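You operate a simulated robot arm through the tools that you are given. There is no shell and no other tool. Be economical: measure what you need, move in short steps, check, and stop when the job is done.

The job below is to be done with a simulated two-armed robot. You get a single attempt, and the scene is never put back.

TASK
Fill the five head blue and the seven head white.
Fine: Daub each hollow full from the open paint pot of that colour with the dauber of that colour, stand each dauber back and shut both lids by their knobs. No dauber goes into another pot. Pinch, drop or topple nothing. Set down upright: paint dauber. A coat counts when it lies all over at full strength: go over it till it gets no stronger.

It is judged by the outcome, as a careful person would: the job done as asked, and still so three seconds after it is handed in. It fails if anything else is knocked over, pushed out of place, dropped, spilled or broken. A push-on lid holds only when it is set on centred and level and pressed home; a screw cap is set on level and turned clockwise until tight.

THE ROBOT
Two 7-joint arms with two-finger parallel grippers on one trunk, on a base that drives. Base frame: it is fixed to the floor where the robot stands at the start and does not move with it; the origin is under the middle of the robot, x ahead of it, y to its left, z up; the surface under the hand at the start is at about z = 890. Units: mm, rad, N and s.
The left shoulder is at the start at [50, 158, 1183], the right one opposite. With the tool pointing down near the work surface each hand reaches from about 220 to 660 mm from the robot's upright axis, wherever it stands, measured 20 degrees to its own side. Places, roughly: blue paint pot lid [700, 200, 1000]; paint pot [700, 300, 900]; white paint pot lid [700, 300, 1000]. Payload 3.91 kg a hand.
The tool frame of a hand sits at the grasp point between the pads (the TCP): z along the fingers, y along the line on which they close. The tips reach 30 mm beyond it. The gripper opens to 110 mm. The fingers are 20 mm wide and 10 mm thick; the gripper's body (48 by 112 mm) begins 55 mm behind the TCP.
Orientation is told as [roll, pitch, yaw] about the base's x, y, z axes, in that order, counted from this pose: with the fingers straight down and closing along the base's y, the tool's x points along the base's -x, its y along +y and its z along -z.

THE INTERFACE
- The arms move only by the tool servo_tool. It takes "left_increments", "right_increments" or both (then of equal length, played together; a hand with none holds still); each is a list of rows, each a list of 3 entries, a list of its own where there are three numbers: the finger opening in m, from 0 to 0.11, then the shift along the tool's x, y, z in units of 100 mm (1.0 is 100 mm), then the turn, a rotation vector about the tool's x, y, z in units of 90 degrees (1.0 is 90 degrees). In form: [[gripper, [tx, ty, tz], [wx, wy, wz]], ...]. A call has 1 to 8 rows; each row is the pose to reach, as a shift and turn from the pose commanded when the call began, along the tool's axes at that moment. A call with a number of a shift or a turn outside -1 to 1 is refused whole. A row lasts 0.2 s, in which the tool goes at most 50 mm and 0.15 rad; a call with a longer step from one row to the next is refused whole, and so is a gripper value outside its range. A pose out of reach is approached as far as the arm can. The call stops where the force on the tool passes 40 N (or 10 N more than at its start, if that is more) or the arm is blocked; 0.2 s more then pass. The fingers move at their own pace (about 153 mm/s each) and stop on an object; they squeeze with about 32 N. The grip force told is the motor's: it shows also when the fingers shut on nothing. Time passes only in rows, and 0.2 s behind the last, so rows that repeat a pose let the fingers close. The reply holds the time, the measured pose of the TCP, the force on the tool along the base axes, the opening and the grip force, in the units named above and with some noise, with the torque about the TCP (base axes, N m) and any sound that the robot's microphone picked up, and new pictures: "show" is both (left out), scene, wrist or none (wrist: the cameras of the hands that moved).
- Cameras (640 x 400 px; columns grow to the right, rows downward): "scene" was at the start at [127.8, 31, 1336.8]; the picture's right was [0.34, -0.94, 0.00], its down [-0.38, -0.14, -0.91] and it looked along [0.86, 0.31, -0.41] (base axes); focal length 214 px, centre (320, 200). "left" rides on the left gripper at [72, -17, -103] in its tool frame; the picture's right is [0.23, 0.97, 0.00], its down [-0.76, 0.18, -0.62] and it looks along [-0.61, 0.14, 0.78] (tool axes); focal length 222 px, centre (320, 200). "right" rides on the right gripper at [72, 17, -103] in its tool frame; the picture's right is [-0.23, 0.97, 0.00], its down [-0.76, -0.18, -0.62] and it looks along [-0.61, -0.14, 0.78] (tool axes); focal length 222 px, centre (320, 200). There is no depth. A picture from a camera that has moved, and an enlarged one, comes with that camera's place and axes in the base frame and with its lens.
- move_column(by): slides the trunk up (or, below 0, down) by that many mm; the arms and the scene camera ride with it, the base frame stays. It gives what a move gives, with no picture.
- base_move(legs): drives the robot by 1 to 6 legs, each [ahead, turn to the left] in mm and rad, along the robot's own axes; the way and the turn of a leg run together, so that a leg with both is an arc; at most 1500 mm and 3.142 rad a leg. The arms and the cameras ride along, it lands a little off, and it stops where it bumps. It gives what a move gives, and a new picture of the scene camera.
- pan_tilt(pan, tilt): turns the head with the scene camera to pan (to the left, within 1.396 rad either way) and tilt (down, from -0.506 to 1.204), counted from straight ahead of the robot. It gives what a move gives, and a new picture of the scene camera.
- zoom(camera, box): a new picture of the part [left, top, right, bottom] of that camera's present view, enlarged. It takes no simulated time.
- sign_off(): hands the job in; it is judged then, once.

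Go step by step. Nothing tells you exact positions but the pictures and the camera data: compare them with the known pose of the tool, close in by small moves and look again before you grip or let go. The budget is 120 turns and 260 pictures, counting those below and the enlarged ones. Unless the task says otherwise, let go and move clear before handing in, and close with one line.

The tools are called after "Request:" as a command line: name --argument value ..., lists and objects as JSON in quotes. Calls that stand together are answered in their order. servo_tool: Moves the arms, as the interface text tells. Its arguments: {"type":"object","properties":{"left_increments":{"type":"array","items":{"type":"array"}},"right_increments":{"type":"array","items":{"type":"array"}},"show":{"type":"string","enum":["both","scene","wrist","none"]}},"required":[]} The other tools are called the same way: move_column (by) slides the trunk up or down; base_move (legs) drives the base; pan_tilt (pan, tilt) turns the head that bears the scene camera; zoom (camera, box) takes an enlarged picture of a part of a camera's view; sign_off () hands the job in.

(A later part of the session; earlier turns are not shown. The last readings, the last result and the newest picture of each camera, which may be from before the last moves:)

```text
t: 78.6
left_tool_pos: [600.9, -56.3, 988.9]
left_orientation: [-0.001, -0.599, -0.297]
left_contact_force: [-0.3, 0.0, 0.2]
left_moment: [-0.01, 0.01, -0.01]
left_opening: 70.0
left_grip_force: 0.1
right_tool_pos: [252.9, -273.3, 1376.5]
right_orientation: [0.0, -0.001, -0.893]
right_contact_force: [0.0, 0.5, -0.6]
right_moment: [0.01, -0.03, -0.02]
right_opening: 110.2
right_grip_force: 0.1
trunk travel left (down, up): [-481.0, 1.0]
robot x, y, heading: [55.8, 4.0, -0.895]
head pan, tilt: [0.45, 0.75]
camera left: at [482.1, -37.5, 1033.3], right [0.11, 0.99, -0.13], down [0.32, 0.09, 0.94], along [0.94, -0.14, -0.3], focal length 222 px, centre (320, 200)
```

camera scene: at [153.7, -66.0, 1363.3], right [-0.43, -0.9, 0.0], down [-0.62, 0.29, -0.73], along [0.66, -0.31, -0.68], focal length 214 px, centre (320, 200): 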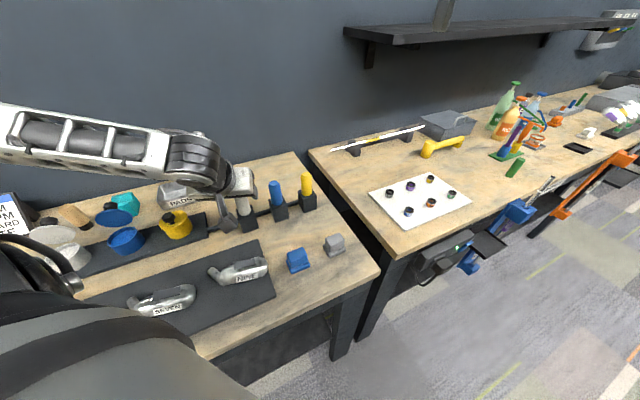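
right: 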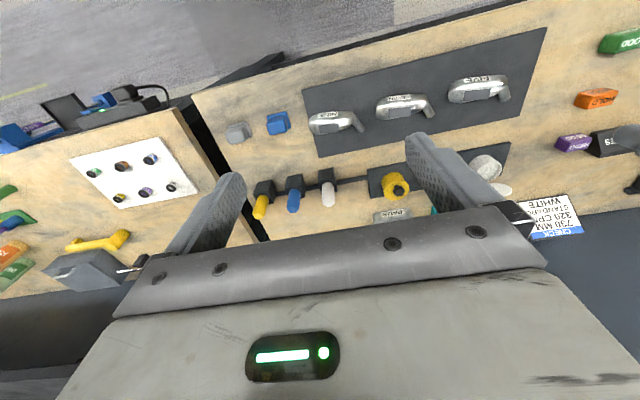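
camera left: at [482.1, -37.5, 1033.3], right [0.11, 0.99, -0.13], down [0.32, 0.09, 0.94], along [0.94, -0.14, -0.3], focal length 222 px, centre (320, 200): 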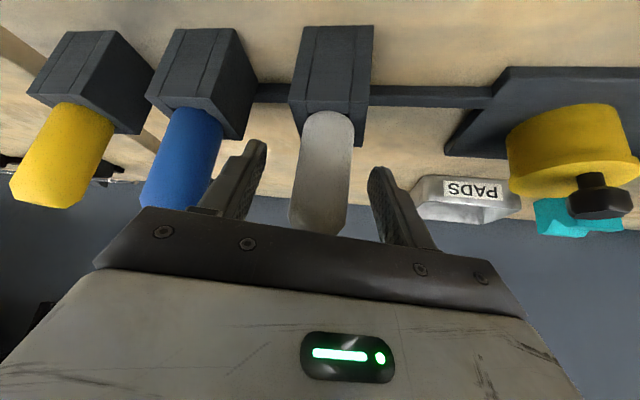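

Centred. Close and lift straight up 90 mm.

Request:
servo_tool --left_increments '[[0.04, [0, 0, 0], [0, 0, 0]], [0.02, [0, 0, 0], [0, 0, 0]], [0.02, [0, 0, 0], [0, 0, 0]], [0.02, [-0.113, 0, -0.165], [0, 0, 0]], [0.02, [-0.226, 0, -0.33], [0, 0, 0]], [0.02, [-0.37, 0, -0.54], [0, 0, 0]], [0.02, [-0.51, 0, -0.74], [0, 0, 0]]]' --show "both"

```text
t: 80.2
left_tool_pos: [600.0, -55.9, 1079.5]
left_orientation: [0.001, -0.598, -0.296]
left_contact_force: [-0.5, -0.7, 0.3]
left_moment: [0.0, -0.02, -0.02]
left_opening: 30.3
left_grip_force: 32.0
right_tool_pos: [253.7, -273.7, 1377.4]
right_orientation: [0.0, 0.0, -0.893]
right_contact_force: [0.4, 0.0, 0.5]
right_moment: [-0.03, 0.0, 0.0]
right_opening: 110.0
right_grip_force: 0.0
trunk travel left (down, up): [-481.0, 1.0]
robot x, y, heading: [51.6, -0.3, -0.894]
head pan, tilt: [0.45, 0.75]
camera scene: at [153.8, -65.2, 1363.3], right [-0.43, -0.9, 0.0], down [-0.62, 0.29, -0.73], along [0.66, -0.31, -0.68], focal length 214 px, centre (320, 200)
camera left: at [482.2, -37.1, 1123.6], right [0.11, 0.99, -0.13], down [0.32, 0.09, 0.94], along [0.94, -0.14, -0.3], focal length 222 px, centre (320, 200)
```

scene: 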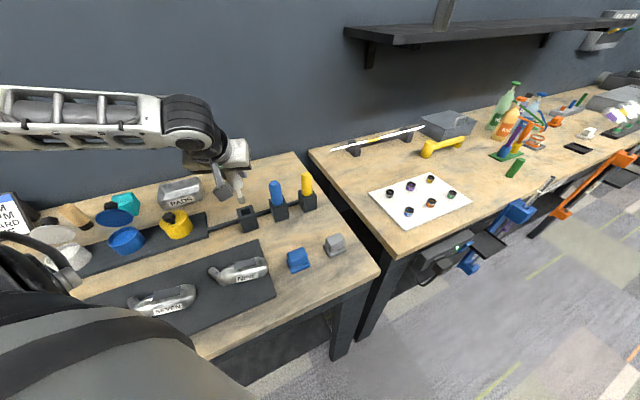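
left: 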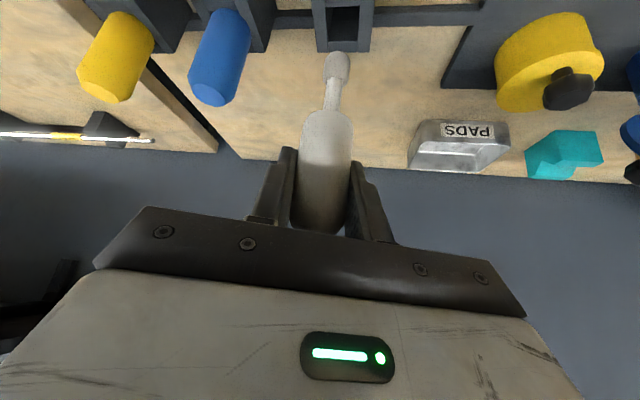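

White dauber lifted. I retract and drive to the mirrored position for the white pot, with the base at about (50, 318), heading -0.45.

Request:
servo_tool --left_increments '[[0.02, [0.18, -0.32, -0.18], [0, 0, 0]], [0.02, [0.36, -0.64, -0.36], [0, 0, 0]], [0.02, [0.535, -0.962, -0.548], [0, 0, 0]]]' --show "none"

Request:
base_move --legs '[[-660, 0], [0, 0.445], [457, 0]]'

```text
t: 81.0
left_tool_pos: [501.3, -126.1, 1093.4]
left_orientation: [0.001, -0.601, -0.297]
left_contact_force: [-0.3, 0.3, -0.1]
left_moment: [0.01, 0.01, 0.03]
left_opening: 30.5
left_grip_force: 31.8
right_tool_pos: [253.6, -275.1, 1377.8]
right_orientation: [-0.001, -0.003, -0.894]
right_contact_force: [0.4, -0.7, 0.5]
right_moment: [0.05, -0.01, -0.04]
right_opening: 110.1
right_grip_force: 0.0
trunk travel left (down, up): [-481.0, 1.0]
robot x, y, heading: [54.2, 4.9, -0.893]
head pan, tilt: [0.45, 0.75]
```

```text
t: 88.3
left_tool_pos: [518.1, 395.8, 1094.7]
left_orientation: [0.0, -0.6, 0.15]
left_contact_force: [0.2, -0.3, -0.8]
left_moment: [0.02, -0.04, 0.02]
left_opening: 30.6
left_grip_force: 32.4
right_tool_pos: [356.7, 153.2, 1374.9]
right_orientation: [-0.001, 0.0, -0.446]
right_contact_force: [0.8, -0.3, 0.5]
right_moment: [-0.02, -0.03, 0.01]
right_opening: 110.1
right_grip_force: 0.0
trunk travel left (down, up): [-481.0, 1.0]
robot x, y, heading: [59.7, 316.2, -0.444]
head pan, tilt: [0.45, 0.75]
camera scene: at [176.8, 298.7, 1363.3], right [0.0, -1.0, 0.0], down [-0.68, 0.0, -0.73], along [0.73, 0.0, -0.68], focal length 214 px, centre (320, 200)
```

scene: 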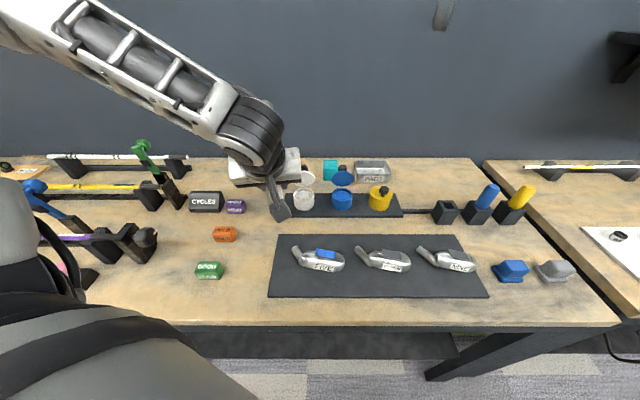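

Good frontal view. I zoom on the pots/lids and heads from here.

Request:
zoom --camera "scene" --box '[270, 150, 398, 230]'

Request:
zoom --camera "scene" --box '[280, 230, 424, 320]'

Request:
zoom --camera "left" --box '[220, 0, 540, 200]'

```text
5.00 times, centred on (334, 190) of scene
camera zoom: at [176.8, 298.7, 1363.3], right [0.0, -1.0, 0.0], down [-0.68, 0.0, -0.73], along [0.73, 0.0, -0.68], focal length 1072 px, centre (250, 250)
```

zoom: 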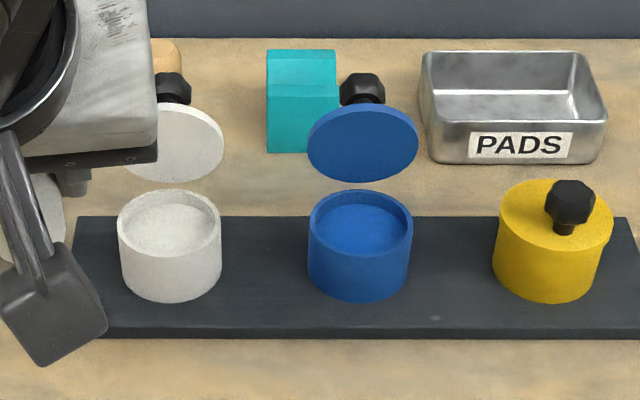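

```text
4.44 times, centred on (352, 275) of scene
camera zoom: at [176.8, 298.7, 1363.3], right [0.0, -1.0, 0.0], down [-0.68, 0.0, -0.73], along [0.73, 0.0, -0.68], focal length 953 px, centre (178, -133)
```

zoom: 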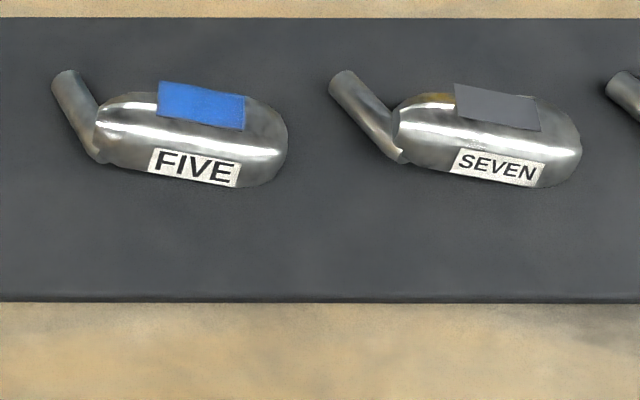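

```text
2.00 times, centred on (380, 100) of left
camera zoom: at [401.8, 361.3, 1138.1], right [-0.33, 0.93, -0.13], down [0.25, 0.22, 0.94], along [0.91, 0.28, -0.3], focal length 444 px, centre (200, 400)
```

zoom: 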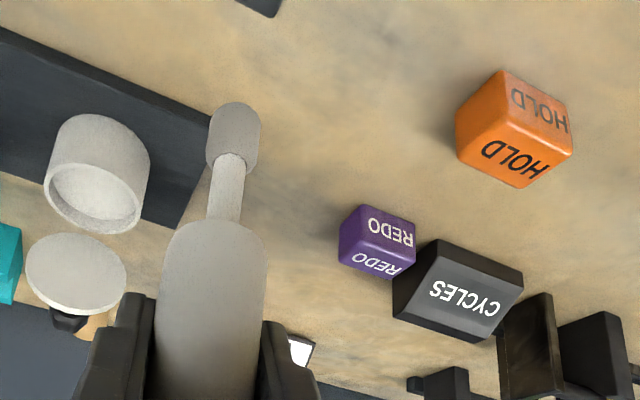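

White pot is at about (654, 347.5). I move the tip over it in two steps.

Request:
servo_tool --left_increments '[[0.02, [-0.2, -0.2, 0.135], [0, 0, 0]], [0.02, [-0.4, -0.4, 0.27], [0, 0, 0]], [0.02, [-0.595, -0.592, 0.406], [0, 0, 0]]]' --show "none"

Request:
servo_tool --left_increments '[[0.02, [-0.065, -0.036, 0.34], [0, 0, 0]], [0.02, [-0.131, -0.073, 0.683], [0, 0, 0]], [0.02, [-0.131, -0.073, 0.683], [0, 0, 0]]]' --show "none"

Request:
zoom --camera "left" --box '[240, 0, 400, 100]'

Request:
zoom --camera "scene" --box '[240, 130, 400, 230]'

```text
t: 89.1
left_tool_pos: [597.4, 347.8, 1094.2]
left_orientation: [0.001, -0.601, 0.151]
left_contact_force: [0.8, -0.9, 0.3]
left_moment: [0.01, 0.01, 0.03]
left_opening: 30.6
left_grip_force: 32.2
right_tool_pos: [358.4, 154.5, 1376.8]
right_orientation: [0.0, -0.002, -0.448]
right_contact_force: [-0.1, 0.8, -0.4]
right_moment: [0.02, 0.08, -0.04]
right_opening: 109.9
right_grip_force: 0.1
trunk travel left (down, up): [-481.0, 1.0]
robot x, y, heading: [56.9, 319.4, -0.446]
head pan, tilt: [0.45, 0.75]
```

```text
t: 89.9
left_tool_pos: [646.9, 347.4, 1043.7]
left_orientation: [0.001, -0.601, 0.15]
left_contact_force: [0.1, -0.2, 0.1]
left_moment: [0.0, -0.01, 0.01]
left_opening: 30.8
left_grip_force: 31.3
right_tool_pos: [356.6, 155.1, 1377.6]
right_orientation: [0.001, -0.001, -0.447]
right_contact_force: [-0.6, 0.0, -0.5]
right_moment: [-0.01, -0.02, -0.05]
right_opening: 109.8
right_grip_force: 0.0
trunk travel left (down, up): [-481.0, 1.0]
robot x, y, heading: [54.9, 317.2, -0.45]
head pan, tilt: [0.45, 0.75]
```

```text
4.00 times, centred on (320, 50) of left
camera zoom: at [531.1, 314.1, 1088.1], right [-0.33, 0.93, -0.13], down [0.25, 0.22, 0.94], along [0.91, 0.28, -0.3], focal length 888 px, centre (320, 800)
```

zoom: 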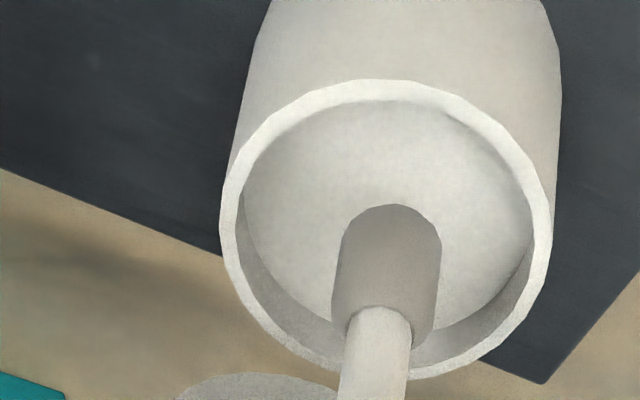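

```text
4.00 times, centred on (320, 180) of scene
camera zoom: at [176.1, 298.9, 1363.3], right [0.0, -1.0, 0.0], down [-0.68, 0.0, -0.73], along [0.73, 0.0, -0.68], focal length 858 px, centre (320, 280)
```

zoom: 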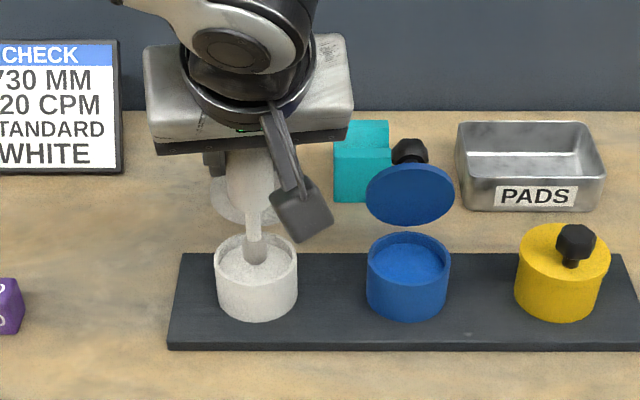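

The tip is centred over the white paint and hangs ~6 mm lower than the blue one did. Lowering gently to contact.

Request:
servo_tool --left_increments '[[0.02, [0.028, 0, 0.041], [0, 0, 0]], [0.02, [0.056, 0, 0.083], [0, 0, 0]], [0.02, [0.073, 0, 0.107], [0, 0, 0]], [0.02, [0.073, 0, 0.107], [0, 0, 0]]]' --show "none"

Request:
zoom --camera "left" --box '[240, 0, 400, 100]'

```text
t: 90.9
left_tool_pos: [646.0, 348.0, 1031.2]
left_orientation: [0.0, -0.599, 0.15]
left_contact_force: [-0.1, -0.3, -0.7]
left_moment: [-0.01, 0.0, 0.0]
left_opening: 30.5
left_grip_force: 32.3
right_tool_pos: [356.4, 154.5, 1376.4]
right_orientation: [0.001, -0.002, -0.447]
right_contact_force: [-0.7, 0.9, -0.5]
right_moment: [0.02, 0.02, -0.01]
right_opening: 110.0
right_grip_force: 0.0
trunk travel left (down, up): [-481.0, 1.0]
robot x, y, heading: [56.7, 314.0, -0.443]
head pan, tilt: [0.45, 0.75]
```

```text
4.00 times, centred on (320, 50) of left
camera zoom: at [531.1, 314.1, 1076.1], right [-0.33, 0.93, -0.13], down [0.25, 0.22, 0.94], along [0.91, 0.28, -0.3], focal length 888 px, centre (320, 800)
```

zoom: 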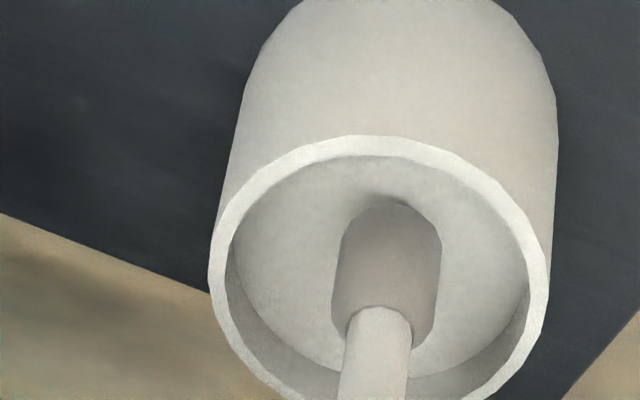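

Request:
servo_tool --left_increments '[[0.02, [0.011, 0, 0.0165], [0, 0, 0]], [0.02, [0.017, 0, 0.025], [0, 0, 0]], [0.02, [0.017, 0, 0.025], [0, 0, 0]]]' --show "none"

Request:
zoom --camera "left" --box '[240, 0, 400, 100]'

```text
t: 91.7
left_tool_pos: [647.0, 349.5, 1028.3]
left_orientation: [0.0, -0.599, 0.149]
left_contact_force: [0.2, -0.3, -0.9]
left_moment: [0.0, -0.02, 0.04]
left_opening: 30.8
left_grip_force: 31.7
right_tool_pos: [356.3, 155.1, 1376.9]
right_orientation: [-0.002, 0.0, -0.446]
right_contact_force: [-0.6, 0.7, -0.8]
right_moment: [-0.01, 0.03, 0.01]
right_opening: 110.1
right_grip_force: 0.0
trunk travel left (down, up): [-481.0, 1.0]
robot x, y, heading: [57.3, 315.1, -0.449]
head pan, tilt: [0.45, 0.75]
```

```text
4.00 times, centred on (320, 50) of left
camera zoom: at [531.3, 314.0, 1073.4], right [-0.33, 0.93, -0.13], down [0.25, 0.22, 0.94], along [0.91, 0.28, -0.3], focal length 888 px, centre (320, 800)
```

zoom: 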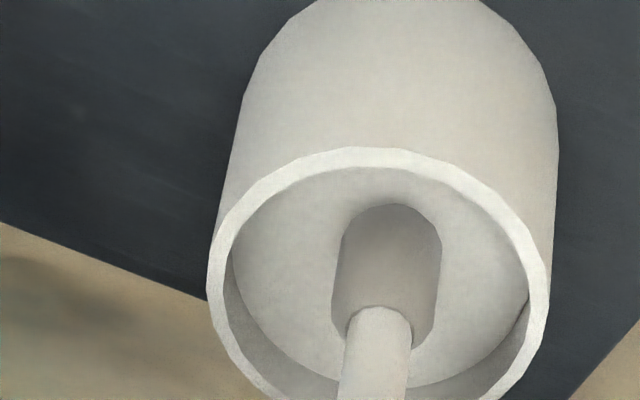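

Request:
servo_tool --left_increments '[[0.02, [0.011, 0, 0.0165], [0, 0, 0]], [0.02, [0.021, 0, 0.03], [0, 0, 0]], [0.02, [0.021, 0, 0.03], [0, 0, 0]], [0.02, [0.021, 0, 0.03], [0, 0, 0]]]' --show "none"

Request:
zoom --camera "left" --box '[240, 0, 400, 100]'

```text
t: 92.7
left_tool_pos: [645.2, 347.6, 1028.6]
left_orientation: [-0.003, -0.606, 0.153]
left_contact_force: [0.5, 2.3, 16.8]
left_moment: [0.2, -0.02, -0.03]
left_opening: 30.5
left_grip_force: 31.7
right_tool_pos: [355.1, 154.6, 1377.6]
right_orientation: [0.0, -0.002, -0.445]
right_contact_force: [0.3, -0.4, -0.4]
right_moment: [0.04, 0.03, -0.02]
right_opening: 109.9
right_grip_force: 0.1
trunk travel left (down, up): [-481.0, 1.0]
robot x, y, heading: [56.7, 315.4, -0.445]
head pan, tilt: [0.45, 0.75]
```

```text
4.00 times, centred on (320, 50) of left
camera zoom: at [530.8, 313.7, 1071.8], right [-0.33, 0.93, -0.13], down [0.24, 0.22, 0.95], along [0.91, 0.28, -0.3], focal length 888 px, centre (320, 800)
```

zoom: 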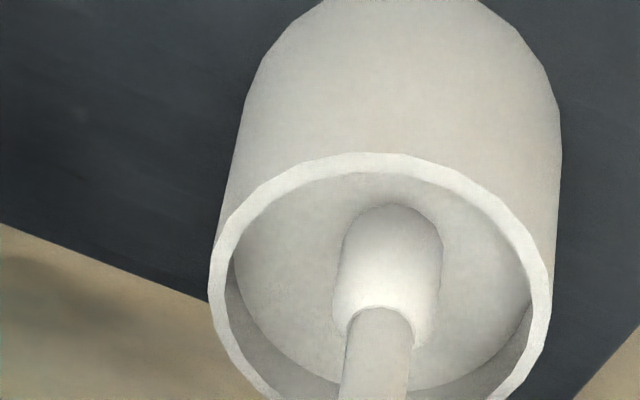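

Contact made and the tip is loaded white. I hold briefly, lift out, retract, and swing the base toward SEVEN, whose hollow is near (457, 132).

Request:
servo_tool --left_increments '[[0.02, [-0.009, 0, -0.012], [0, 0, 0]], [0.02, [-0.009, 0, -0.012], [0, 0, 0]], [0.02, [-0.009, 0, -0.012], [0, 0, 0]], [0.02, [-0.1, 0, -0.15], [0, 0, 0]], [0.02, [-0.24, 0, -0.35], [0, 0, 0]], [0.02, [-0.36, 0, -0.53], [0, 0, 0]]]' --show "none"

Request:
servo_tool --left_increments '[[0.02, [0.245, 0.08, -0.168], [0, 0, 0]], [0.02, [0.49, 0.16, -0.335], [0, 0, 0]], [0.02, [0.733, 0.23, -0.502], [0, 0, 0]]]' --show "none"

Request:
base_move --legs '[[0, 0.109], [-67, 0], [0, -0.614]]'

Request:
zoom --camera "left" --box '[200, 0, 440, 150]'

```text
t: 94.1
left_tool_pos: [645.1, 348.7, 1090.4]
left_orientation: [0.001, -0.598, 0.149]
left_contact_force: [0.6, -0.5, -0.6]
left_moment: [0.0, -0.02, 0.02]
left_opening: 30.7
left_grip_force: 32.2
right_tool_pos: [356.7, 155.3, 1376.6]
right_orientation: [0.001, -0.002, -0.445]
right_contact_force: [-0.3, -0.8, -0.2]
right_moment: [0.02, 0.01, -0.01]
right_opening: 110.1
right_grip_force: 0.1
trunk travel left (down, up): [-481.0, 1.0]
robot x, y, heading: [55.9, 319.2, -0.447]
head pan, tilt: [0.45, 0.75]
```

```text
t: 94.9
left_tool_pos: [553.9, 357.2, 1090.4]
left_orientation: [0.0, -0.601, 0.149]
left_contact_force: [-0.7, -0.1, 0.1]
left_moment: [0.03, 0.02, -0.02]
left_opening: 30.5
left_grip_force: 32.3
right_tool_pos: [356.2, 153.8, 1377.7]
right_orientation: [0.0, -0.001, -0.447]
right_contact_force: [0.3, -0.3, -0.3]
right_moment: [0.03, 0.02, 0.0]
right_opening: 109.9
right_grip_force: 0.0
trunk travel left (down, up): [-481.0, 1.0]
robot x, y, heading: [57.1, 316.3, -0.444]
head pan, tilt: [0.45, 0.75]
```

```text
t: 98.1
left_tool_pos: [447.8, 131.7, 1089.6]
left_orientation: [0.001, -0.602, -0.357]
left_contact_force: [-0.6, 0.2, 0.1]
left_moment: [-0.03, 0.0, -0.03]
left_opening: 30.6
left_grip_force: 31.8
right_tool_pos: [177.5, 52.1, 1376.7]
right_orientation: [0.0, -0.004, -0.953]
right_contact_force: [-1.1, -0.2, 0.1]
right_moment: [0.03, 0.01, -0.02]
right_opening: 110.1
right_grip_force: 0.1
trunk travel left (down, up): [-481.0, 1.0]
robot x, y, heading: [-6.6, 338.1, -0.955]
head pan, tilt: [0.45, 0.75]
camera scene: at [89.2, 265.3, 1363.3], right [-0.48, -0.88, 0.0], down [-0.6, 0.33, -0.73], along [0.64, -0.35, -0.68], focal length 214 px, centre (320, 200)
```

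scene: 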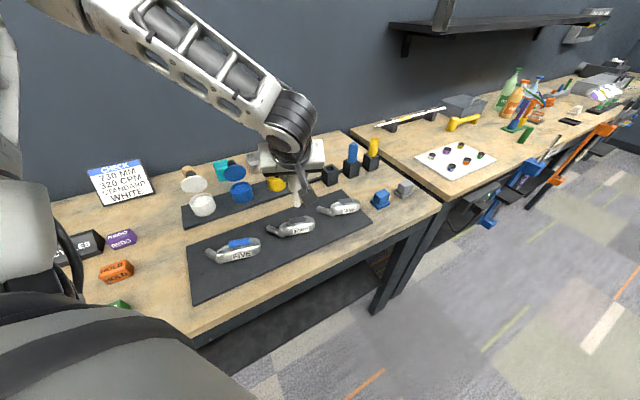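

```text
2.67 times, centred on (320, 75) of left
camera zoom: at [330.7, 157.8, 1133.5], right [0.17, 0.98, -0.13], down [0.32, 0.07, 0.94], along [0.93, -0.2, -0.3], focal length 592 px, centre (320, 533)
```

zoom: 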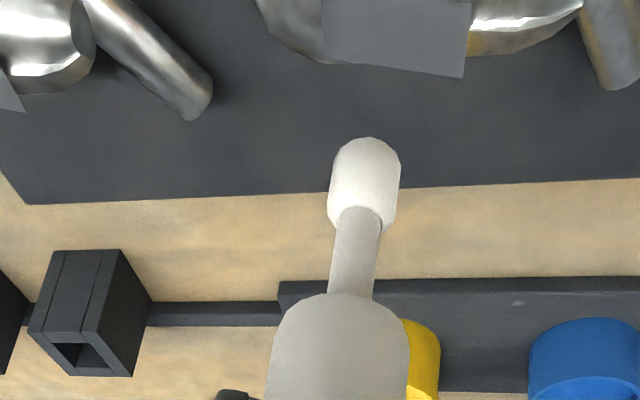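

The white tip is above SEVEN. I lower to about 8 mm above its hollow and measure the corners.

Request:
servo_tool --left_increments '[[0.02, [0.1, 0, 0.145], [0, 0, 0]], [0.02, [0.2, 0, 0.29], [0, 0, 0]], [0.02, [0.294, 0, 0.429], [0, 0, 0]], [0.02, [0.294, 0, 0.429], [0, 0, 0]]]' --show "none"

Request:
zoom --camera "left" --box '[240, 0, 400, 100]'

```text
t: 99.1
left_tool_pos: [448.0, 131.7, 1037.0]
left_orientation: [0.0, -0.6, -0.356]
left_contact_force: [-0.3, -0.4, 0.5]
left_moment: [-0.02, 0.02, 0.0]
left_opening: 30.7
left_grip_force: 32.0
right_tool_pos: [175.4, 52.4, 1376.4]
right_orientation: [0.001, -0.002, -0.953]
right_contact_force: [0.4, 0.1, 0.3]
right_moment: [0.02, -0.01, 0.0]
right_opening: 110.1
right_grip_force: 0.1
trunk travel left (down, up): [-481.0, 1.0]
robot x, y, heading: [-8.1, 341.6, -0.955]
head pan, tilt: [0.45, 0.75]
```

```text
4.00 times, centred on (320, 50) of left
camera zoom: at [331.1, 157.4, 1081.6], right [0.16, 0.98, -0.13], down [0.32, 0.07, 0.94], along [0.93, -0.2, -0.3], focal length 888 px, centre (320, 800)
```

zoom: 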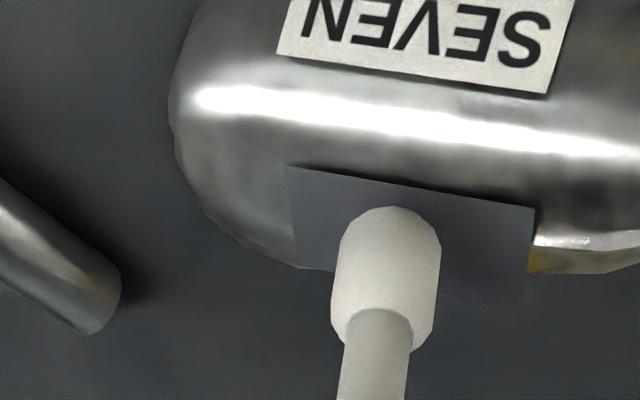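

SEVEN hollow: corners (442, 112), (452, 155), (462, 110), (473, 155), centre (457, 133). Moving the tip to the centre and down to contact.

Request:
servo_tool --left_increments '[[0.02, [-0.068, 0.045, 0.046], [0, 0, 0]], [0.02, [-0.017, 0.045, 0.12], [0, 0, 0]], [0.02, [-0.017, 0.045, 0.12], [0, 0, 0]]]' --show "none"

Request:
zoom --camera "left" --box '[240, 0, 400, 100]'

```text
t: 99.9
left_tool_pos: [457.1, 133.4, 1029.8]
left_orientation: [-0.003, -0.6, -0.354]
left_contact_force: [-0.3, -1.4, 0.9]
left_moment: [0.0, -0.03, 0.01]
left_opening: 30.8
left_grip_force: 32.6
right_tool_pos: [176.7, 51.5, 1375.7]
right_orientation: [0.0, -0.002, -0.953]
right_contact_force: [-0.3, 0.3, 0.9]
right_moment: [-0.01, 0.0, -0.01]
right_opening: 110.0
right_grip_force: 0.1
trunk travel left (down, up): [-481.0, 1.0]
robot x, y, heading: [-8.9, 339.3, -0.954]
head pan, tilt: [0.45, 0.75]
```

```text
4.00 times, centred on (320, 50) of left
camera zoom: at [340.2, 159.4, 1073.0], right [0.17, 0.98, -0.13], down [0.32, 0.07, 0.94], along [0.93, -0.2, -0.3], focal length 888 px, centre (320, 800)
```

zoom: 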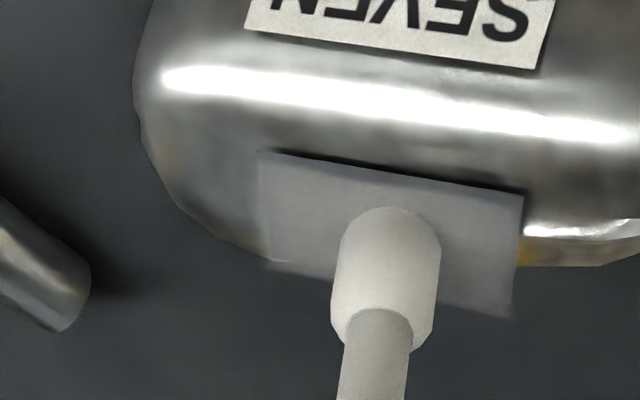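

Contact (~1 N), tint starting. Sweeping over the hollow with light pressure.

Request:
servo_tool --left_increments '[[0.02, [0.028, -0.185, -0.007], [0, 0, 0]], [0.02, [0.047, -0.007, -0.02], [0, 0, 0]], [0.02, [0.066, 0.172, -0.033], [0, 0, 0]], [0.02, [0.016, 0.18, 0.001], [0, 0, 0]], [0.02, [-0.003, 0.002, 0.014], [0, 0, 0]], [0.02, [-0.022, -0.178, 0.027], [0, 0, 0]], [0.02, [-0.062, -0.171, 0.054], [0, 0, 0]], [0.02, [-0.043, 0.007, 0.042], [0, 0, 0]]]' --show "none"

Request:
zoom --camera "left" --box '[240, 0, 400, 100]'

```text
t: 101.7
left_tool_pos: [463.2, 133.2, 1027.1]
left_orientation: [-0.002, -0.602, -0.356]
left_contact_force: [-1.9, -0.3, 2.1]
left_moment: [-0.04, 0.03, 0.0]
left_opening: 30.5
left_grip_force: 32.1
right_tool_pos: [176.4, 51.7, 1376.8]
right_orientation: [-0.001, -0.002, -0.953]
right_contact_force: [-0.9, 0.4, 0.0]
right_moment: [0.01, -0.01, 0.04]
right_opening: 110.1
right_grip_force: 0.1
trunk travel left (down, up): [-481.0, 1.0]
robot x, y, heading: [-6.1, 340.3, -0.95]
head pan, tilt: [0.45, 0.75]
```

```text
4.00 times, centred on (320, 50) of left
camera zoom: at [345.6, 158.5, 1071.5], right [0.16, 0.98, -0.13], down [0.32, 0.07, 0.94], along [0.93, -0.2, -0.3], focal length 888 px, centre (320, 800)
```

zoom: 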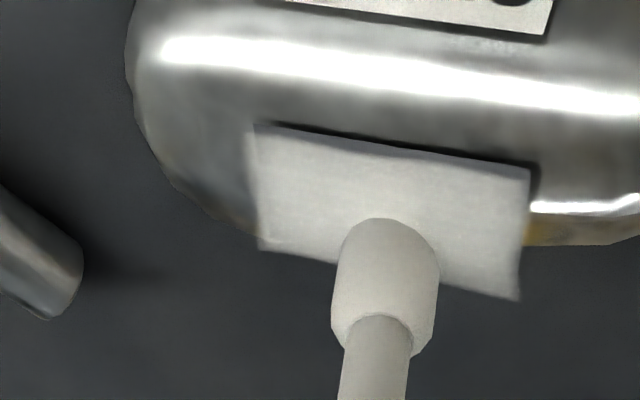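

Very even already. A second pass covers the remaining edges, then I lift to look.

Request:
servo_tool --left_increments '[[0.02, [0.022, 0.178, -0.007], [0, 0, 0]], [0.02, [0.121, 0.163, -0.074], [0, 0, 0]], [0.02, [0.102, -0.016, -0.061], [0, 0, 0]], [0.02, [0.082, -0.204, -0.048], [0, 0, 0]], [0.02, [0.025, -0.195, -0.009], [0, 0, 0]], [0.02, [0.053, -0.007, -0.028], [0, 0, 0]], [0.02, [0.073, 0.181, -0.041], [0, 0, 0]], [0.02, [-0.006, -0.099, 0.013], [0, 0, 0]]]' --show "none"

Request:
servo_tool --left_increments '[[0.02, [-0.085, 0, -0.124], [0, 0, 0]], [0.02, [-0.14, 0, -0.27], [0, 0, 0]]]' --show "none"

Request:
zoom --camera "left" --box '[240, 0, 400, 100]'

```text
t: 103.5
left_tool_pos: [459.8, 121.2, 1025.8]
left_orientation: [0.004, -0.598, -0.359]
left_contact_force: [-0.1, -0.8, -1.1]
left_moment: [0.0, -0.01, 0.02]
left_opening: 30.4
left_grip_force: 32.5
right_tool_pos: [176.2, 49.2, 1375.3]
right_orientation: [0.0, 0.0, -0.953]
right_contact_force: [-0.1, -1.0, -0.5]
right_moment: [0.05, 0.01, 0.02]
right_opening: 109.8
right_grip_force: 0.1
trunk travel left (down, up): [-481.0, 1.0]
robot x, y, heading: [-7.0, 340.7, -0.957]
head pan, tilt: [0.45, 0.75]
```

```text
t: 104.1
left_tool_pos: [457.2, 124.2, 1057.7]
left_orientation: [0.0, -0.601, -0.358]
left_contact_force: [-0.6, -0.2, 0.2]
left_moment: [-0.01, 0.0, -0.03]
left_opening: 30.4
left_grip_force: 32.0
right_tool_pos: [177.7, 51.7, 1377.0]
right_orientation: [0.001, -0.001, -0.954]
right_contact_force: [-0.3, 0.4, -0.1]
right_moment: [-0.01, -0.01, 0.02]
right_opening: 110.4
right_grip_force: 0.1
trunk travel left (down, up): [-481.0, 1.0]
robot x, y, heading: [-6.2, 340.9, -0.954]
head pan, tilt: [0.45, 0.75]
```

```text
4.00 times, centred on (320, 50) of left
camera zoom: at [339.7, 150.0, 1101.0], right [0.17, 0.98, -0.13], down [0.32, 0.07, 0.94], along [0.93, -0.2, -0.3], focal length 888 px, centre (320, 800)
```

zoom: 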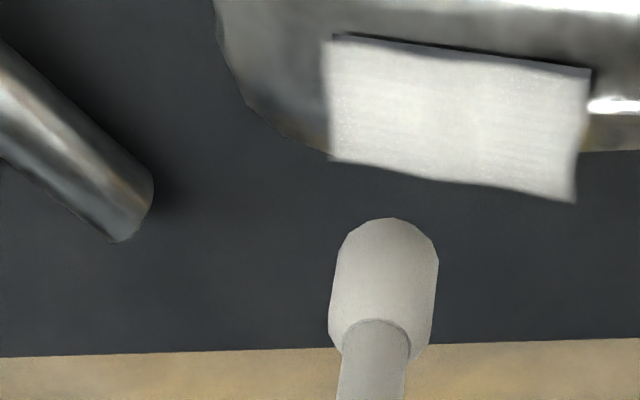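

Nicely white; the tip is running lighter, so I reload once and go over it again as with FIVE.

Request:
servo_tool --left_increments '[[0.02, [-0.09, 0, -0.13], [0, 0, 0]], [0.02, [-0.18, 0, -0.265], [0, 0, 0]]]' --show "none"

Request:
base_move --legs '[[0, 0.614], [66, 0], [0, -0.109]]'

```text
t: 104.7
left_tool_pos: [457.0, 124.5, 1088.3]
left_orientation: [-0.001, -0.601, -0.357]
left_contact_force: [-0.2, -0.3, -1.2]
left_moment: [0.04, 0.02, 0.03]
left_opening: 30.8
left_grip_force: 32.7
right_tool_pos: [176.5, 52.1, 1376.8]
right_orientation: [-0.001, -0.001, -0.952]
right_contact_force: [-0.5, -0.1, 0.0]
right_moment: [-0.01, 0.05, -0.02]
right_opening: 109.6
right_grip_force: 0.1
trunk travel left (down, up): [-481.0, 1.0]
robot x, y, heading: [-6.2, 340.0, -0.955]
head pan, tilt: [0.45, 0.75]
```

```text
t: 108.0
left_tool_pos: [566.8, 354.5, 1088.3]
left_orientation: [0.001, -0.6, 0.15]
left_contact_force: [0.4, -0.6, -0.4]
left_moment: [-0.01, 0.0, -0.02]
left_opening: 30.4
left_grip_force: 32.0
right_tool_pos: [356.3, 153.7, 1376.0]
right_orientation: [0.003, 0.0, -0.444]
right_contact_force: [-0.5, -0.3, 1.0]
right_moment: [0.04, 0.01, -0.01]
right_opening: 109.9
right_grip_force: 0.1
trunk travel left (down, up): [-481.0, 1.0]
robot x, y, heading: [54.4, 317.5, -0.445]
head pan, tilt: [0.45, 0.75]
camera scene: at [175.2, 298.7, 1363.3], right [0.0, -1.0, 0.0], down [-0.68, 0.0, -0.73], along [0.73, 0.0, -0.68], focal length 214 px, centre (320, 200)
```

scene: 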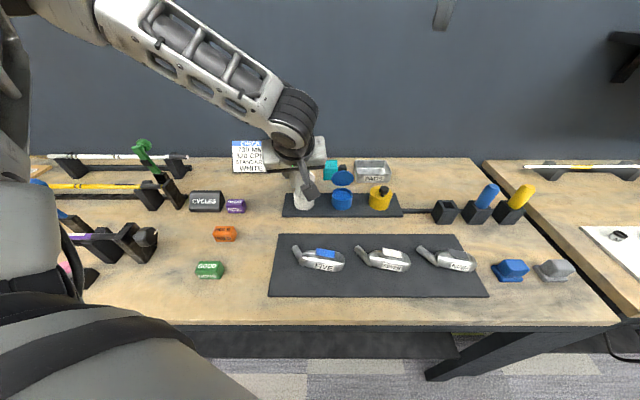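

Request:
servo_tool --left_increments '[[0.02, [-0.125, -0.06, 0.267], [0, 0, 0]], [0.02, [-0.25, -0.12, 0.534], [0, 0, 0]], [0.02, [-0.374, -0.18, 0.801], [0, 0, 0]], [0.02, [-0.374, -0.18, 0.801], [0, 0, 0]]]' --show "none"

Request:
servo_tool --left_increments '[[0.02, [0.04, 0, 0.058], [0, 0, 0]], [0.02, [0.08, 0, 0.116], [0, 0, 0]], [0.02, [0.099, 0, 0.144], [0, 0, 0]], [0.02, [0.099, 0, 0.144], [0, 0, 0]], [0.02, [0.099, 0, 0.144], [0, 0, 0]]]' --show "none"

Request:
zoom --camera "left" --box '[240, 0, 400, 100]'

```text
t: 109.0
left_tool_pos: [642.9, 348.7, 1042.7]
left_orientation: [0.0, -0.598, 0.149]
left_contact_force: [-0.5, 0.7, -0.9]
left_moment: [0.0, -0.02, 0.01]
left_opening: 30.5
left_grip_force: 32.7
right_tool_pos: [355.1, 157.2, 1376.6]
right_orientation: [-0.001, -0.002, -0.444]
right_contact_force: [0.1, 0.1, 0.4]
right_moment: [0.03, -0.02, 0.02]
right_opening: 110.0
right_grip_force: 0.0
trunk travel left (down, up): [-481.0, 1.0]
robot x, y, heading: [54.9, 316.4, -0.45]
head pan, tilt: [0.45, 0.75]
```

```text
t: 110.2
left_tool_pos: [642.2, 348.0, 1026.4]
left_orientation: [-0.001, -0.603, 0.151]
left_contact_force: [0.5, 0.9, 4.5]
left_moment: [0.08, -0.05, -0.01]
left_opening: 30.7
left_grip_force: 32.0
right_tool_pos: [356.0, 155.8, 1377.1]
right_orientation: [0.001, -0.004, -0.446]
right_contact_force: [-0.7, -0.1, -0.7]
right_moment: [-0.01, 0.01, 0.03]
right_opening: 109.9
right_grip_force: 0.1
trunk travel left (down, up): [-481.0, 1.0]
robot x, y, heading: [55.9, 321.1, -0.444]
head pan, tilt: [0.45, 0.75]
```

```text
4.00 times, centred on (320, 50) of left
camera zoom: at [527.9, 314.4, 1070.9], right [-0.33, 0.93, -0.13], down [0.24, 0.22, 0.94], along [0.91, 0.28, -0.3], focal length 888 px, centre (320, 800)
```

zoom: 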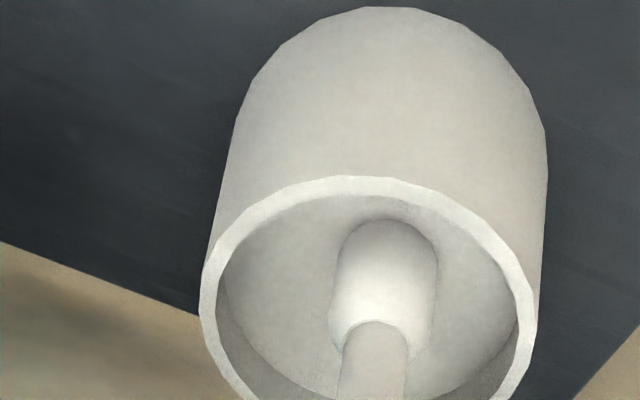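

Loaded with light contact. Hold, lift, retract and return over SEVEN.

Request:
servo_tool --left_increments '[[0.02, [0, 0, 0], [0, 0, 0]], [0.02, [0, 0, 0], [0, 0, 0]], [0.02, [0, 0, 0], [0, 0, 0]], [0.02, [-0.1, 0, -0.15], [0, 0, 0]], [0.02, [-0.24, 0, -0.35], [0, 0, 0]], [0.02, [-0.36, 0, -0.53], [0, 0, 0]]]' --show "none"

Request:
servo_tool --left_increments '[[0.02, [0.22, 0.07, -0.15], [0, 0, 0]], [0.02, [0.44, 0.15, -0.3], [0, 0, 0]], [0.02, [0.66, 0.22, -0.45], [0, 0, 0]]]' --show "none"

Request:
base_move --legs '[[0, 0.109], [-67, 0], [0, -0.614]]'

Request:
servo_tool --left_increments '[[0.02, [0.1, 0, 0.145], [0, 0, 0]], [0.02, [0.2, 0, 0.29], [0, 0, 0]], [0.02, [0.26, 0, 0.38], [0, 0, 0]], [0.02, [0.26, 0, 0.38], [0, 0, 0]]]' --show "none"

Request:
zoom --camera "left" --box '[240, 0, 400, 100]'

```text
t: 111.6
left_tool_pos: [642.8, 347.8, 1091.2]
left_orientation: [0.002, -0.601, 0.148]
left_contact_force: [-0.2, -0.7, -0.4]
left_moment: [0.0, 0.01, -0.03]
left_opening: 30.6
left_grip_force: 31.9
right_tool_pos: [355.6, 155.8, 1377.6]
right_orientation: [0.0, -0.001, -0.446]
right_contact_force: [-0.5, -0.6, 0.6]
right_moment: [0.02, 0.02, 0.0]
right_opening: 109.8
right_grip_force: 0.0
trunk travel left (down, up): [-481.0, 1.0]
robot x, y, heading: [56.6, 315.3, -0.447]
head pan, tilt: [0.45, 0.75]
```

```text
t: 112.4
left_tool_pos: [560.0, 358.9, 1091.2]
left_orientation: [-0.001, -0.602, 0.152]
left_contact_force: [-0.1, -0.3, 0.1]
left_moment: [0.01, 0.01, 0.01]
left_opening: 30.6
left_grip_force: 31.9
right_tool_pos: [354.9, 154.9, 1377.0]
right_orientation: [-0.001, -0.001, -0.445]
right_contact_force: [-0.2, 0.9, -0.6]
right_moment: [0.01, -0.03, 0.0]
right_opening: 110.3
right_grip_force: 0.1
trunk travel left (down, up): [-481.0, 1.0]
robot x, y, heading: [58.6, 315.1, -0.446]
head pan, tilt: [0.45, 0.75]
```

```text
t: 115.6
left_tool_pos: [454.5, 126.5, 1090.3]
left_orientation: [0.0, -0.6, -0.362]
left_contact_force: [-0.5, 0.2, -0.6]
left_moment: [0.01, -0.02, 0.0]
left_opening: 30.7
left_grip_force: 32.0
right_tool_pos: [175.2, 48.8, 1376.4]
right_orientation: [-0.001, -0.001, -0.959]
right_contact_force: [0.8, 0.6, 0.6]
right_moment: [0.01, 0.01, 0.0]
right_opening: 109.8
right_grip_force: 0.1
trunk travel left (down, up): [-481.0, 1.0]
robot x, y, heading: [-5.4, 336.5, -0.959]
head pan, tilt: [0.45, 0.75]
camera scene: at [88.9, 264.8, 1363.3], right [-0.49, -0.87, 0.0], down [-0.6, 0.33, -0.73], along [0.64, -0.36, -0.68], focal length 214 px, centre (320, 200)
```

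scene: 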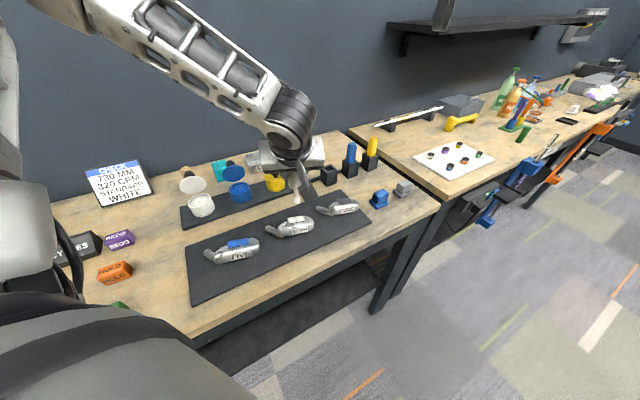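

```text
t: 116.6
left_tool_pos: [453.5, 126.5, 1044.9]
left_orientation: [-0.001, -0.601, -0.364]
left_contact_force: [0.0, -0.5, -0.4]
left_moment: [-0.01, 0.0, 0.02]
left_opening: 30.6
left_grip_force: 32.1
right_tool_pos: [175.1, 51.1, 1377.3]
right_orientation: [-0.001, -0.002, -0.957]
right_contact_force: [-0.1, 0.0, 0.4]
right_moment: [-0.02, 0.01, -0.02]
right_opening: 110.2
right_grip_force: 0.0
trunk travel left (down, up): [-481.0, 1.0]
robot x, y, heading: [-9.4, 339.2, -0.959]
head pan, tilt: [0.45, 0.75]
```

```text
4.00 times, centred on (320, 50) of left
camera zoom: at [335.9, 152.8, 1088.8], right [0.17, 0.98, -0.13], down [0.32, 0.07, 0.94], along [0.93, -0.2, -0.3], focal length 888 px, centre (320, 800)
```

zoom: 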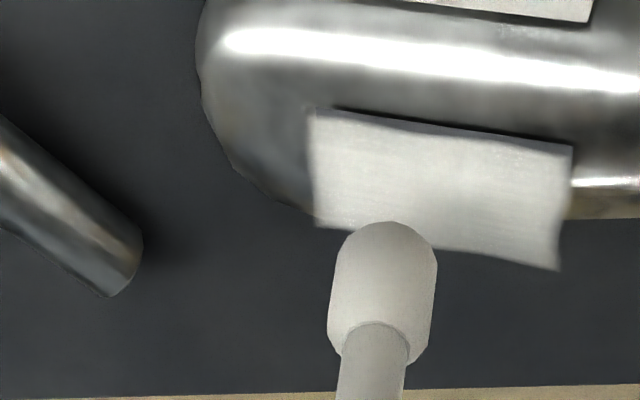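

Going over SEVEN again with the fresh load.

Request:
servo_tool --left_increments '[[0.02, [0.111, 0.07, 0.163], [0, 0, 0]], [0.02, [0.14, -0.116, 0.143], [0, 0, 0]], [0.02, [0.168, 0.061, 0.124], [0, 0, 0]], [0.02, [0.181, 0.25, 0.115], [0, 0, 0]], [0.02, [0.091, 0.265, 0.176], [0, 0, 0]], [0.02, [0.07, 0.077, 0.19], [0, 0, 0]], [0.02, [0.05, -0.101, 0.204], [0, 0, 0]], [0.02, [0.098, -0.11, 0.172], [0, 0, 0]]]' --show "none"

Request:
zoom --camera "left" --box '[240, 0, 400, 100]'

```text
t: 118.4
left_tool_pos: [449.6, 116.7, 1021.9]
left_orientation: [0.002, -0.596, -0.363]
left_contact_force: [-0.4, 1.0, -0.6]
left_moment: [0.01, -0.01, -0.02]
left_opening: 30.7
left_grip_force: 32.3
right_tool_pos: [174.4, 51.0, 1376.3]
right_orientation: [-0.001, -0.002, -0.96]
right_contact_force: [-0.1, -1.2, 0.2]
right_moment: [-0.01, 0.01, 0.03]
right_opening: 110.0
right_grip_force: 0.0
trunk travel left (down, up): [-481.0, 1.0]
robot x, y, heading: [-9.1, 337.4, -0.958]
head pan, tilt: [0.45, 0.75]
```

```text
4.00 times, centred on (320, 50) of left
camera zoom: at [333.2, 143.4, 1068.0], right [0.17, 0.98, -0.13], down [0.32, 0.07, 0.94], along [0.93, -0.2, -0.31], focal length 888 px, centre (320, 800)
```

zoom: 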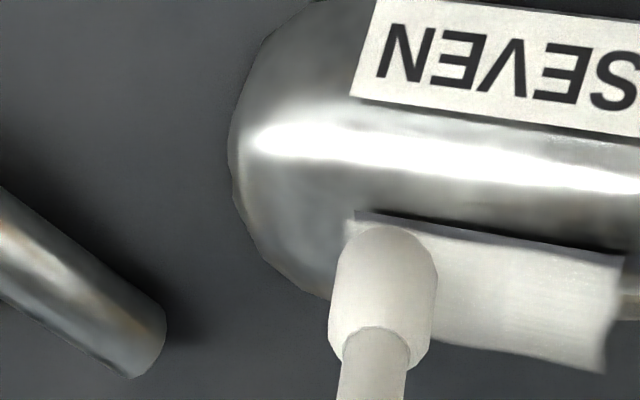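

Request:
servo_tool --left_increments '[[0.02, [-0.006, 0.092, 0.004], [0, 0, 0]], [0.02, [0.052, 0.173, -0.036], [0, 0, 0]], [0.02, [0.073, 0.352, -0.05], [0, 0, 0]], [0.02, [-0.001, 0.364, 0.001], [0, 0, 0]], [0.02, [-0.021, 0.185, 0.015], [0, 0, 0]], [0.02, [-0.038, 0.037, 0.026], [0, 0, 0]], [0.02, [0.012, 0.18, -0.008], [0, 0, 0]], [0.02, [-0.186, 0.18, -0.297], [0, 0, 0]]]' --show "none"

Request:
zoom --camera "left" --box '[240, 0, 400, 100]'

Request:
zoom --camera "scene" --box '[200, 190, 344, 280]'

```text
t: 120.2
left_tool_pos: [456.6, 135.0, 1059.1]
left_orientation: [0.003, -0.597, -0.364]
left_contact_force: [-0.6, 0.0, -0.7]
left_moment: [0.02, -0.01, -0.05]
left_opening: 30.6
left_grip_force: 32.3
right_tool_pos: [173.9, 49.8, 1377.5]
right_orientation: [0.001, -0.002, -0.96]
right_contact_force: [-0.5, -0.9, 0.2]
right_moment: [0.01, -0.04, 0.03]
right_opening: 110.1
right_grip_force: 0.1
trunk travel left (down, up): [-481.0, 1.0]
robot x, y, heading: [-6.7, 337.5, -0.964]
head pan, tilt: [0.45, 0.75]
```

```text
4.00 times, centred on (320, 50) of left
camera zoom: at [338.4, 160.8, 1103.1], right [0.17, 0.98, -0.13], down [0.32, 0.07, 0.94], along [0.93, -0.2, -0.3], focal length 888 px, centre (320, 800)
```

zoom: 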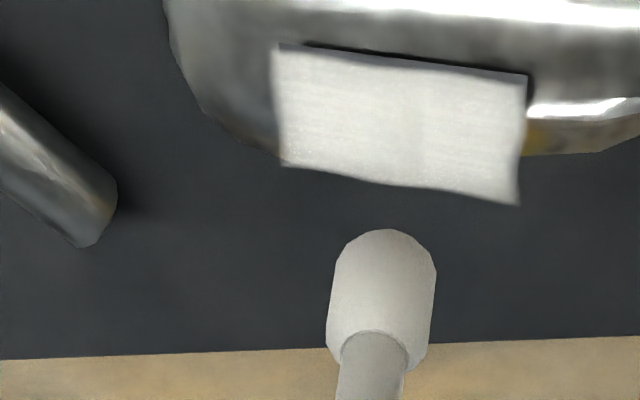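

```text
4.44 times, centred on (272, 235) of scene
camera zoom: at [88.3, 265.1, 1363.2], right [-0.49, -0.87, 0.0], down [-0.59, 0.33, -0.73], along [0.64, -0.36, -0.68], focal length 953 px, centre (533, 44)
```

zoom: 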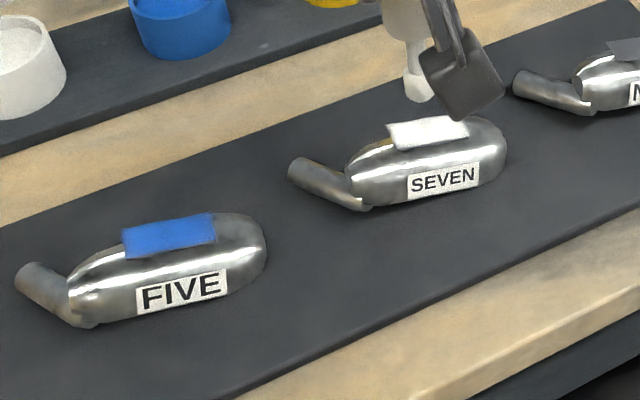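

Both coats are full and the heads haven't moved. I raise the dauber and drive back to the stands.

Request:
servo_tool --left_increments '[[0.02, [-0.1, 0, -0.145], [0, 0, 0]], [0.02, [-0.2, 0, -0.29], [0, 0, 0]]]' --show "none"

Request:
base_move --legs '[[0, 0.512], [-378, 0], [0, -0.447], [641, 0]]'

```text
t: 120.8
left_tool_pos: [455.7, 132.9, 1095.8]
left_orientation: [0.0, -0.601, -0.366]
left_contact_force: [0.4, 0.1, -0.2]
left_moment: [-0.02, 0.01, 0.02]
left_opening: 30.8
left_grip_force: 31.9
right_tool_pos: [175.1, 50.8, 1377.2]
right_orientation: [-0.003, -0.002, -0.96]
right_contact_force: [0.3, 0.2, -0.1]
right_moment: [0.04, 0.01, 0.0]
right_opening: 110.2
right_grip_force: 0.1
trunk travel left (down, up): [-481.0, 1.0]
robot x, y, heading: [-8.1, 332.6, -0.954]
head pan, tilt: [0.45, 0.75]
```

```text
t: 129.1
left_tool_pos: [536.6, -173.9, 1095.6]
left_orientation: [0.001, -0.602, -0.293]
left_contact_force: [-0.7, -0.3, -0.7]
left_moment: [-0.01, -0.03, 0.01]
left_opening: 30.7
left_grip_force: 31.5
right_tool_pos: [260.6, -275.3, 1376.2]
right_orientation: [-0.002, -0.001, -0.888]
right_contact_force: [0.6, 0.2, -0.7]
right_moment: [0.04, -0.01, 0.03]
right_opening: 110.1
right_grip_force: 0.0
trunk travel left (down, up): [-481.0, 1.0]
robot x, y, heading: [58.3, -0.9, -0.893]
head pan, tilt: [0.45, 0.75]
camera scene: at [160.4, -67.1, 1363.3], right [-0.43, -0.9, 0.0], down [-0.62, 0.29, -0.73], along [0.66, -0.31, -0.68], focal length 214 px, centre (320, 200)
```

scene: 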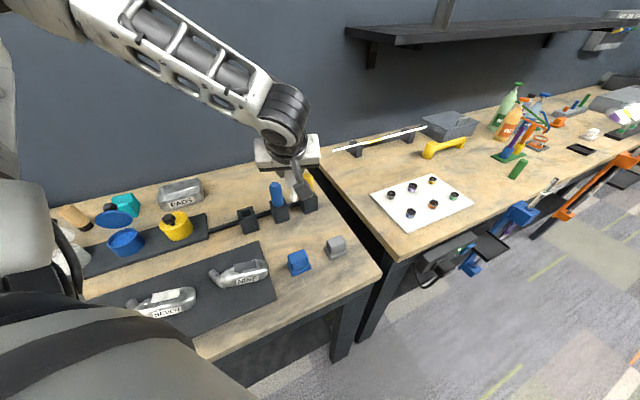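

I move sideways in front of the stands first, then forward over the empty white stand.

Request:
servo_tool --left_increments '[[0.02, [0.106, 0.31, -0.072], [0, 0, 0]], [0.02, [0.212, 0.62, -0.145], [0, 0, 0]], [0.02, [0.317, 0.928, -0.217], [0, 0, 0]]]' --show "none"

Request:
servo_tool --left_increments '[[0.02, [-0.13, 0.124, 0.19], [0, 0, 0]], [0.02, [-0.26, 0.247, 0.38], [0, 0, 0]], [0.02, [-0.388, 0.371, 0.568], [0, 0, 0]], [0.02, [-0.388, 0.371, 0.568], [0, 0, 0]]]' --show "none"

Request:
zoom --camera "left" --box '[260, 0, 420, 100]'

```text
t: 129.9
left_tool_pos: [529.2, -76.3, 1096.2]
left_orientation: [-0.001, -0.6, -0.294]
left_contact_force: [-0.4, 0.5, -0.4]
left_moment: [-0.03, 0.01, -0.01]
left_opening: 30.9
left_grip_force: 31.6
left hand out of reach, approached as far as the arm can: row 3
right_tool_pos: [261.3, -273.2, 1378.0]
right_orientation: [-0.003, -0.003, -0.888]
right_contact_force: [1.3, 0.5, -0.3]
right_moment: [0.0, 0.03, -0.01]
right_opening: 110.0
right_grip_force: 0.1
trunk travel left (down, up): [-481.0, 1.0]
robot x, y, heading: [60.4, -0.1, -0.891]
head pan, tilt: [0.45, 0.75]
```

```text
t: 130.9
left_tool_pos: [602.2, -58.7, 1071.4]
left_orientation: [0.0, -0.6, -0.294]
left_contact_force: [0.2, -0.2, 0.4]
left_moment: [0.03, -0.02, 0.01]
left_opening: 30.6
left_grip_force: 32.0
right_tool_pos: [260.2, -274.5, 1376.1]
right_orientation: [0.001, -0.003, -0.888]
right_contact_force: [0.1, 0.8, -0.6]
right_moment: [0.0, 0.01, -0.01]
right_opening: 110.1
right_grip_force: 0.0
trunk travel left (down, up): [-481.0, 1.0]
robot x, y, heading: [58.5, -3.1, -0.891]
head pan, tilt: [0.45, 0.75]
```

```text
4.00 times, centred on (340, 50) of left
camera zoom: at [482.9, -40.8, 1115.0], right [0.1, 0.99, -0.13], down [0.32, 0.09, 0.94], along [0.94, -0.14, -0.3], focal length 888 px, centre (240, 800)
```

zoom: 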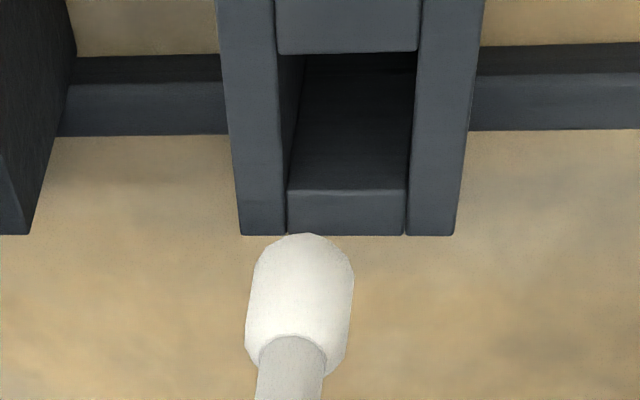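

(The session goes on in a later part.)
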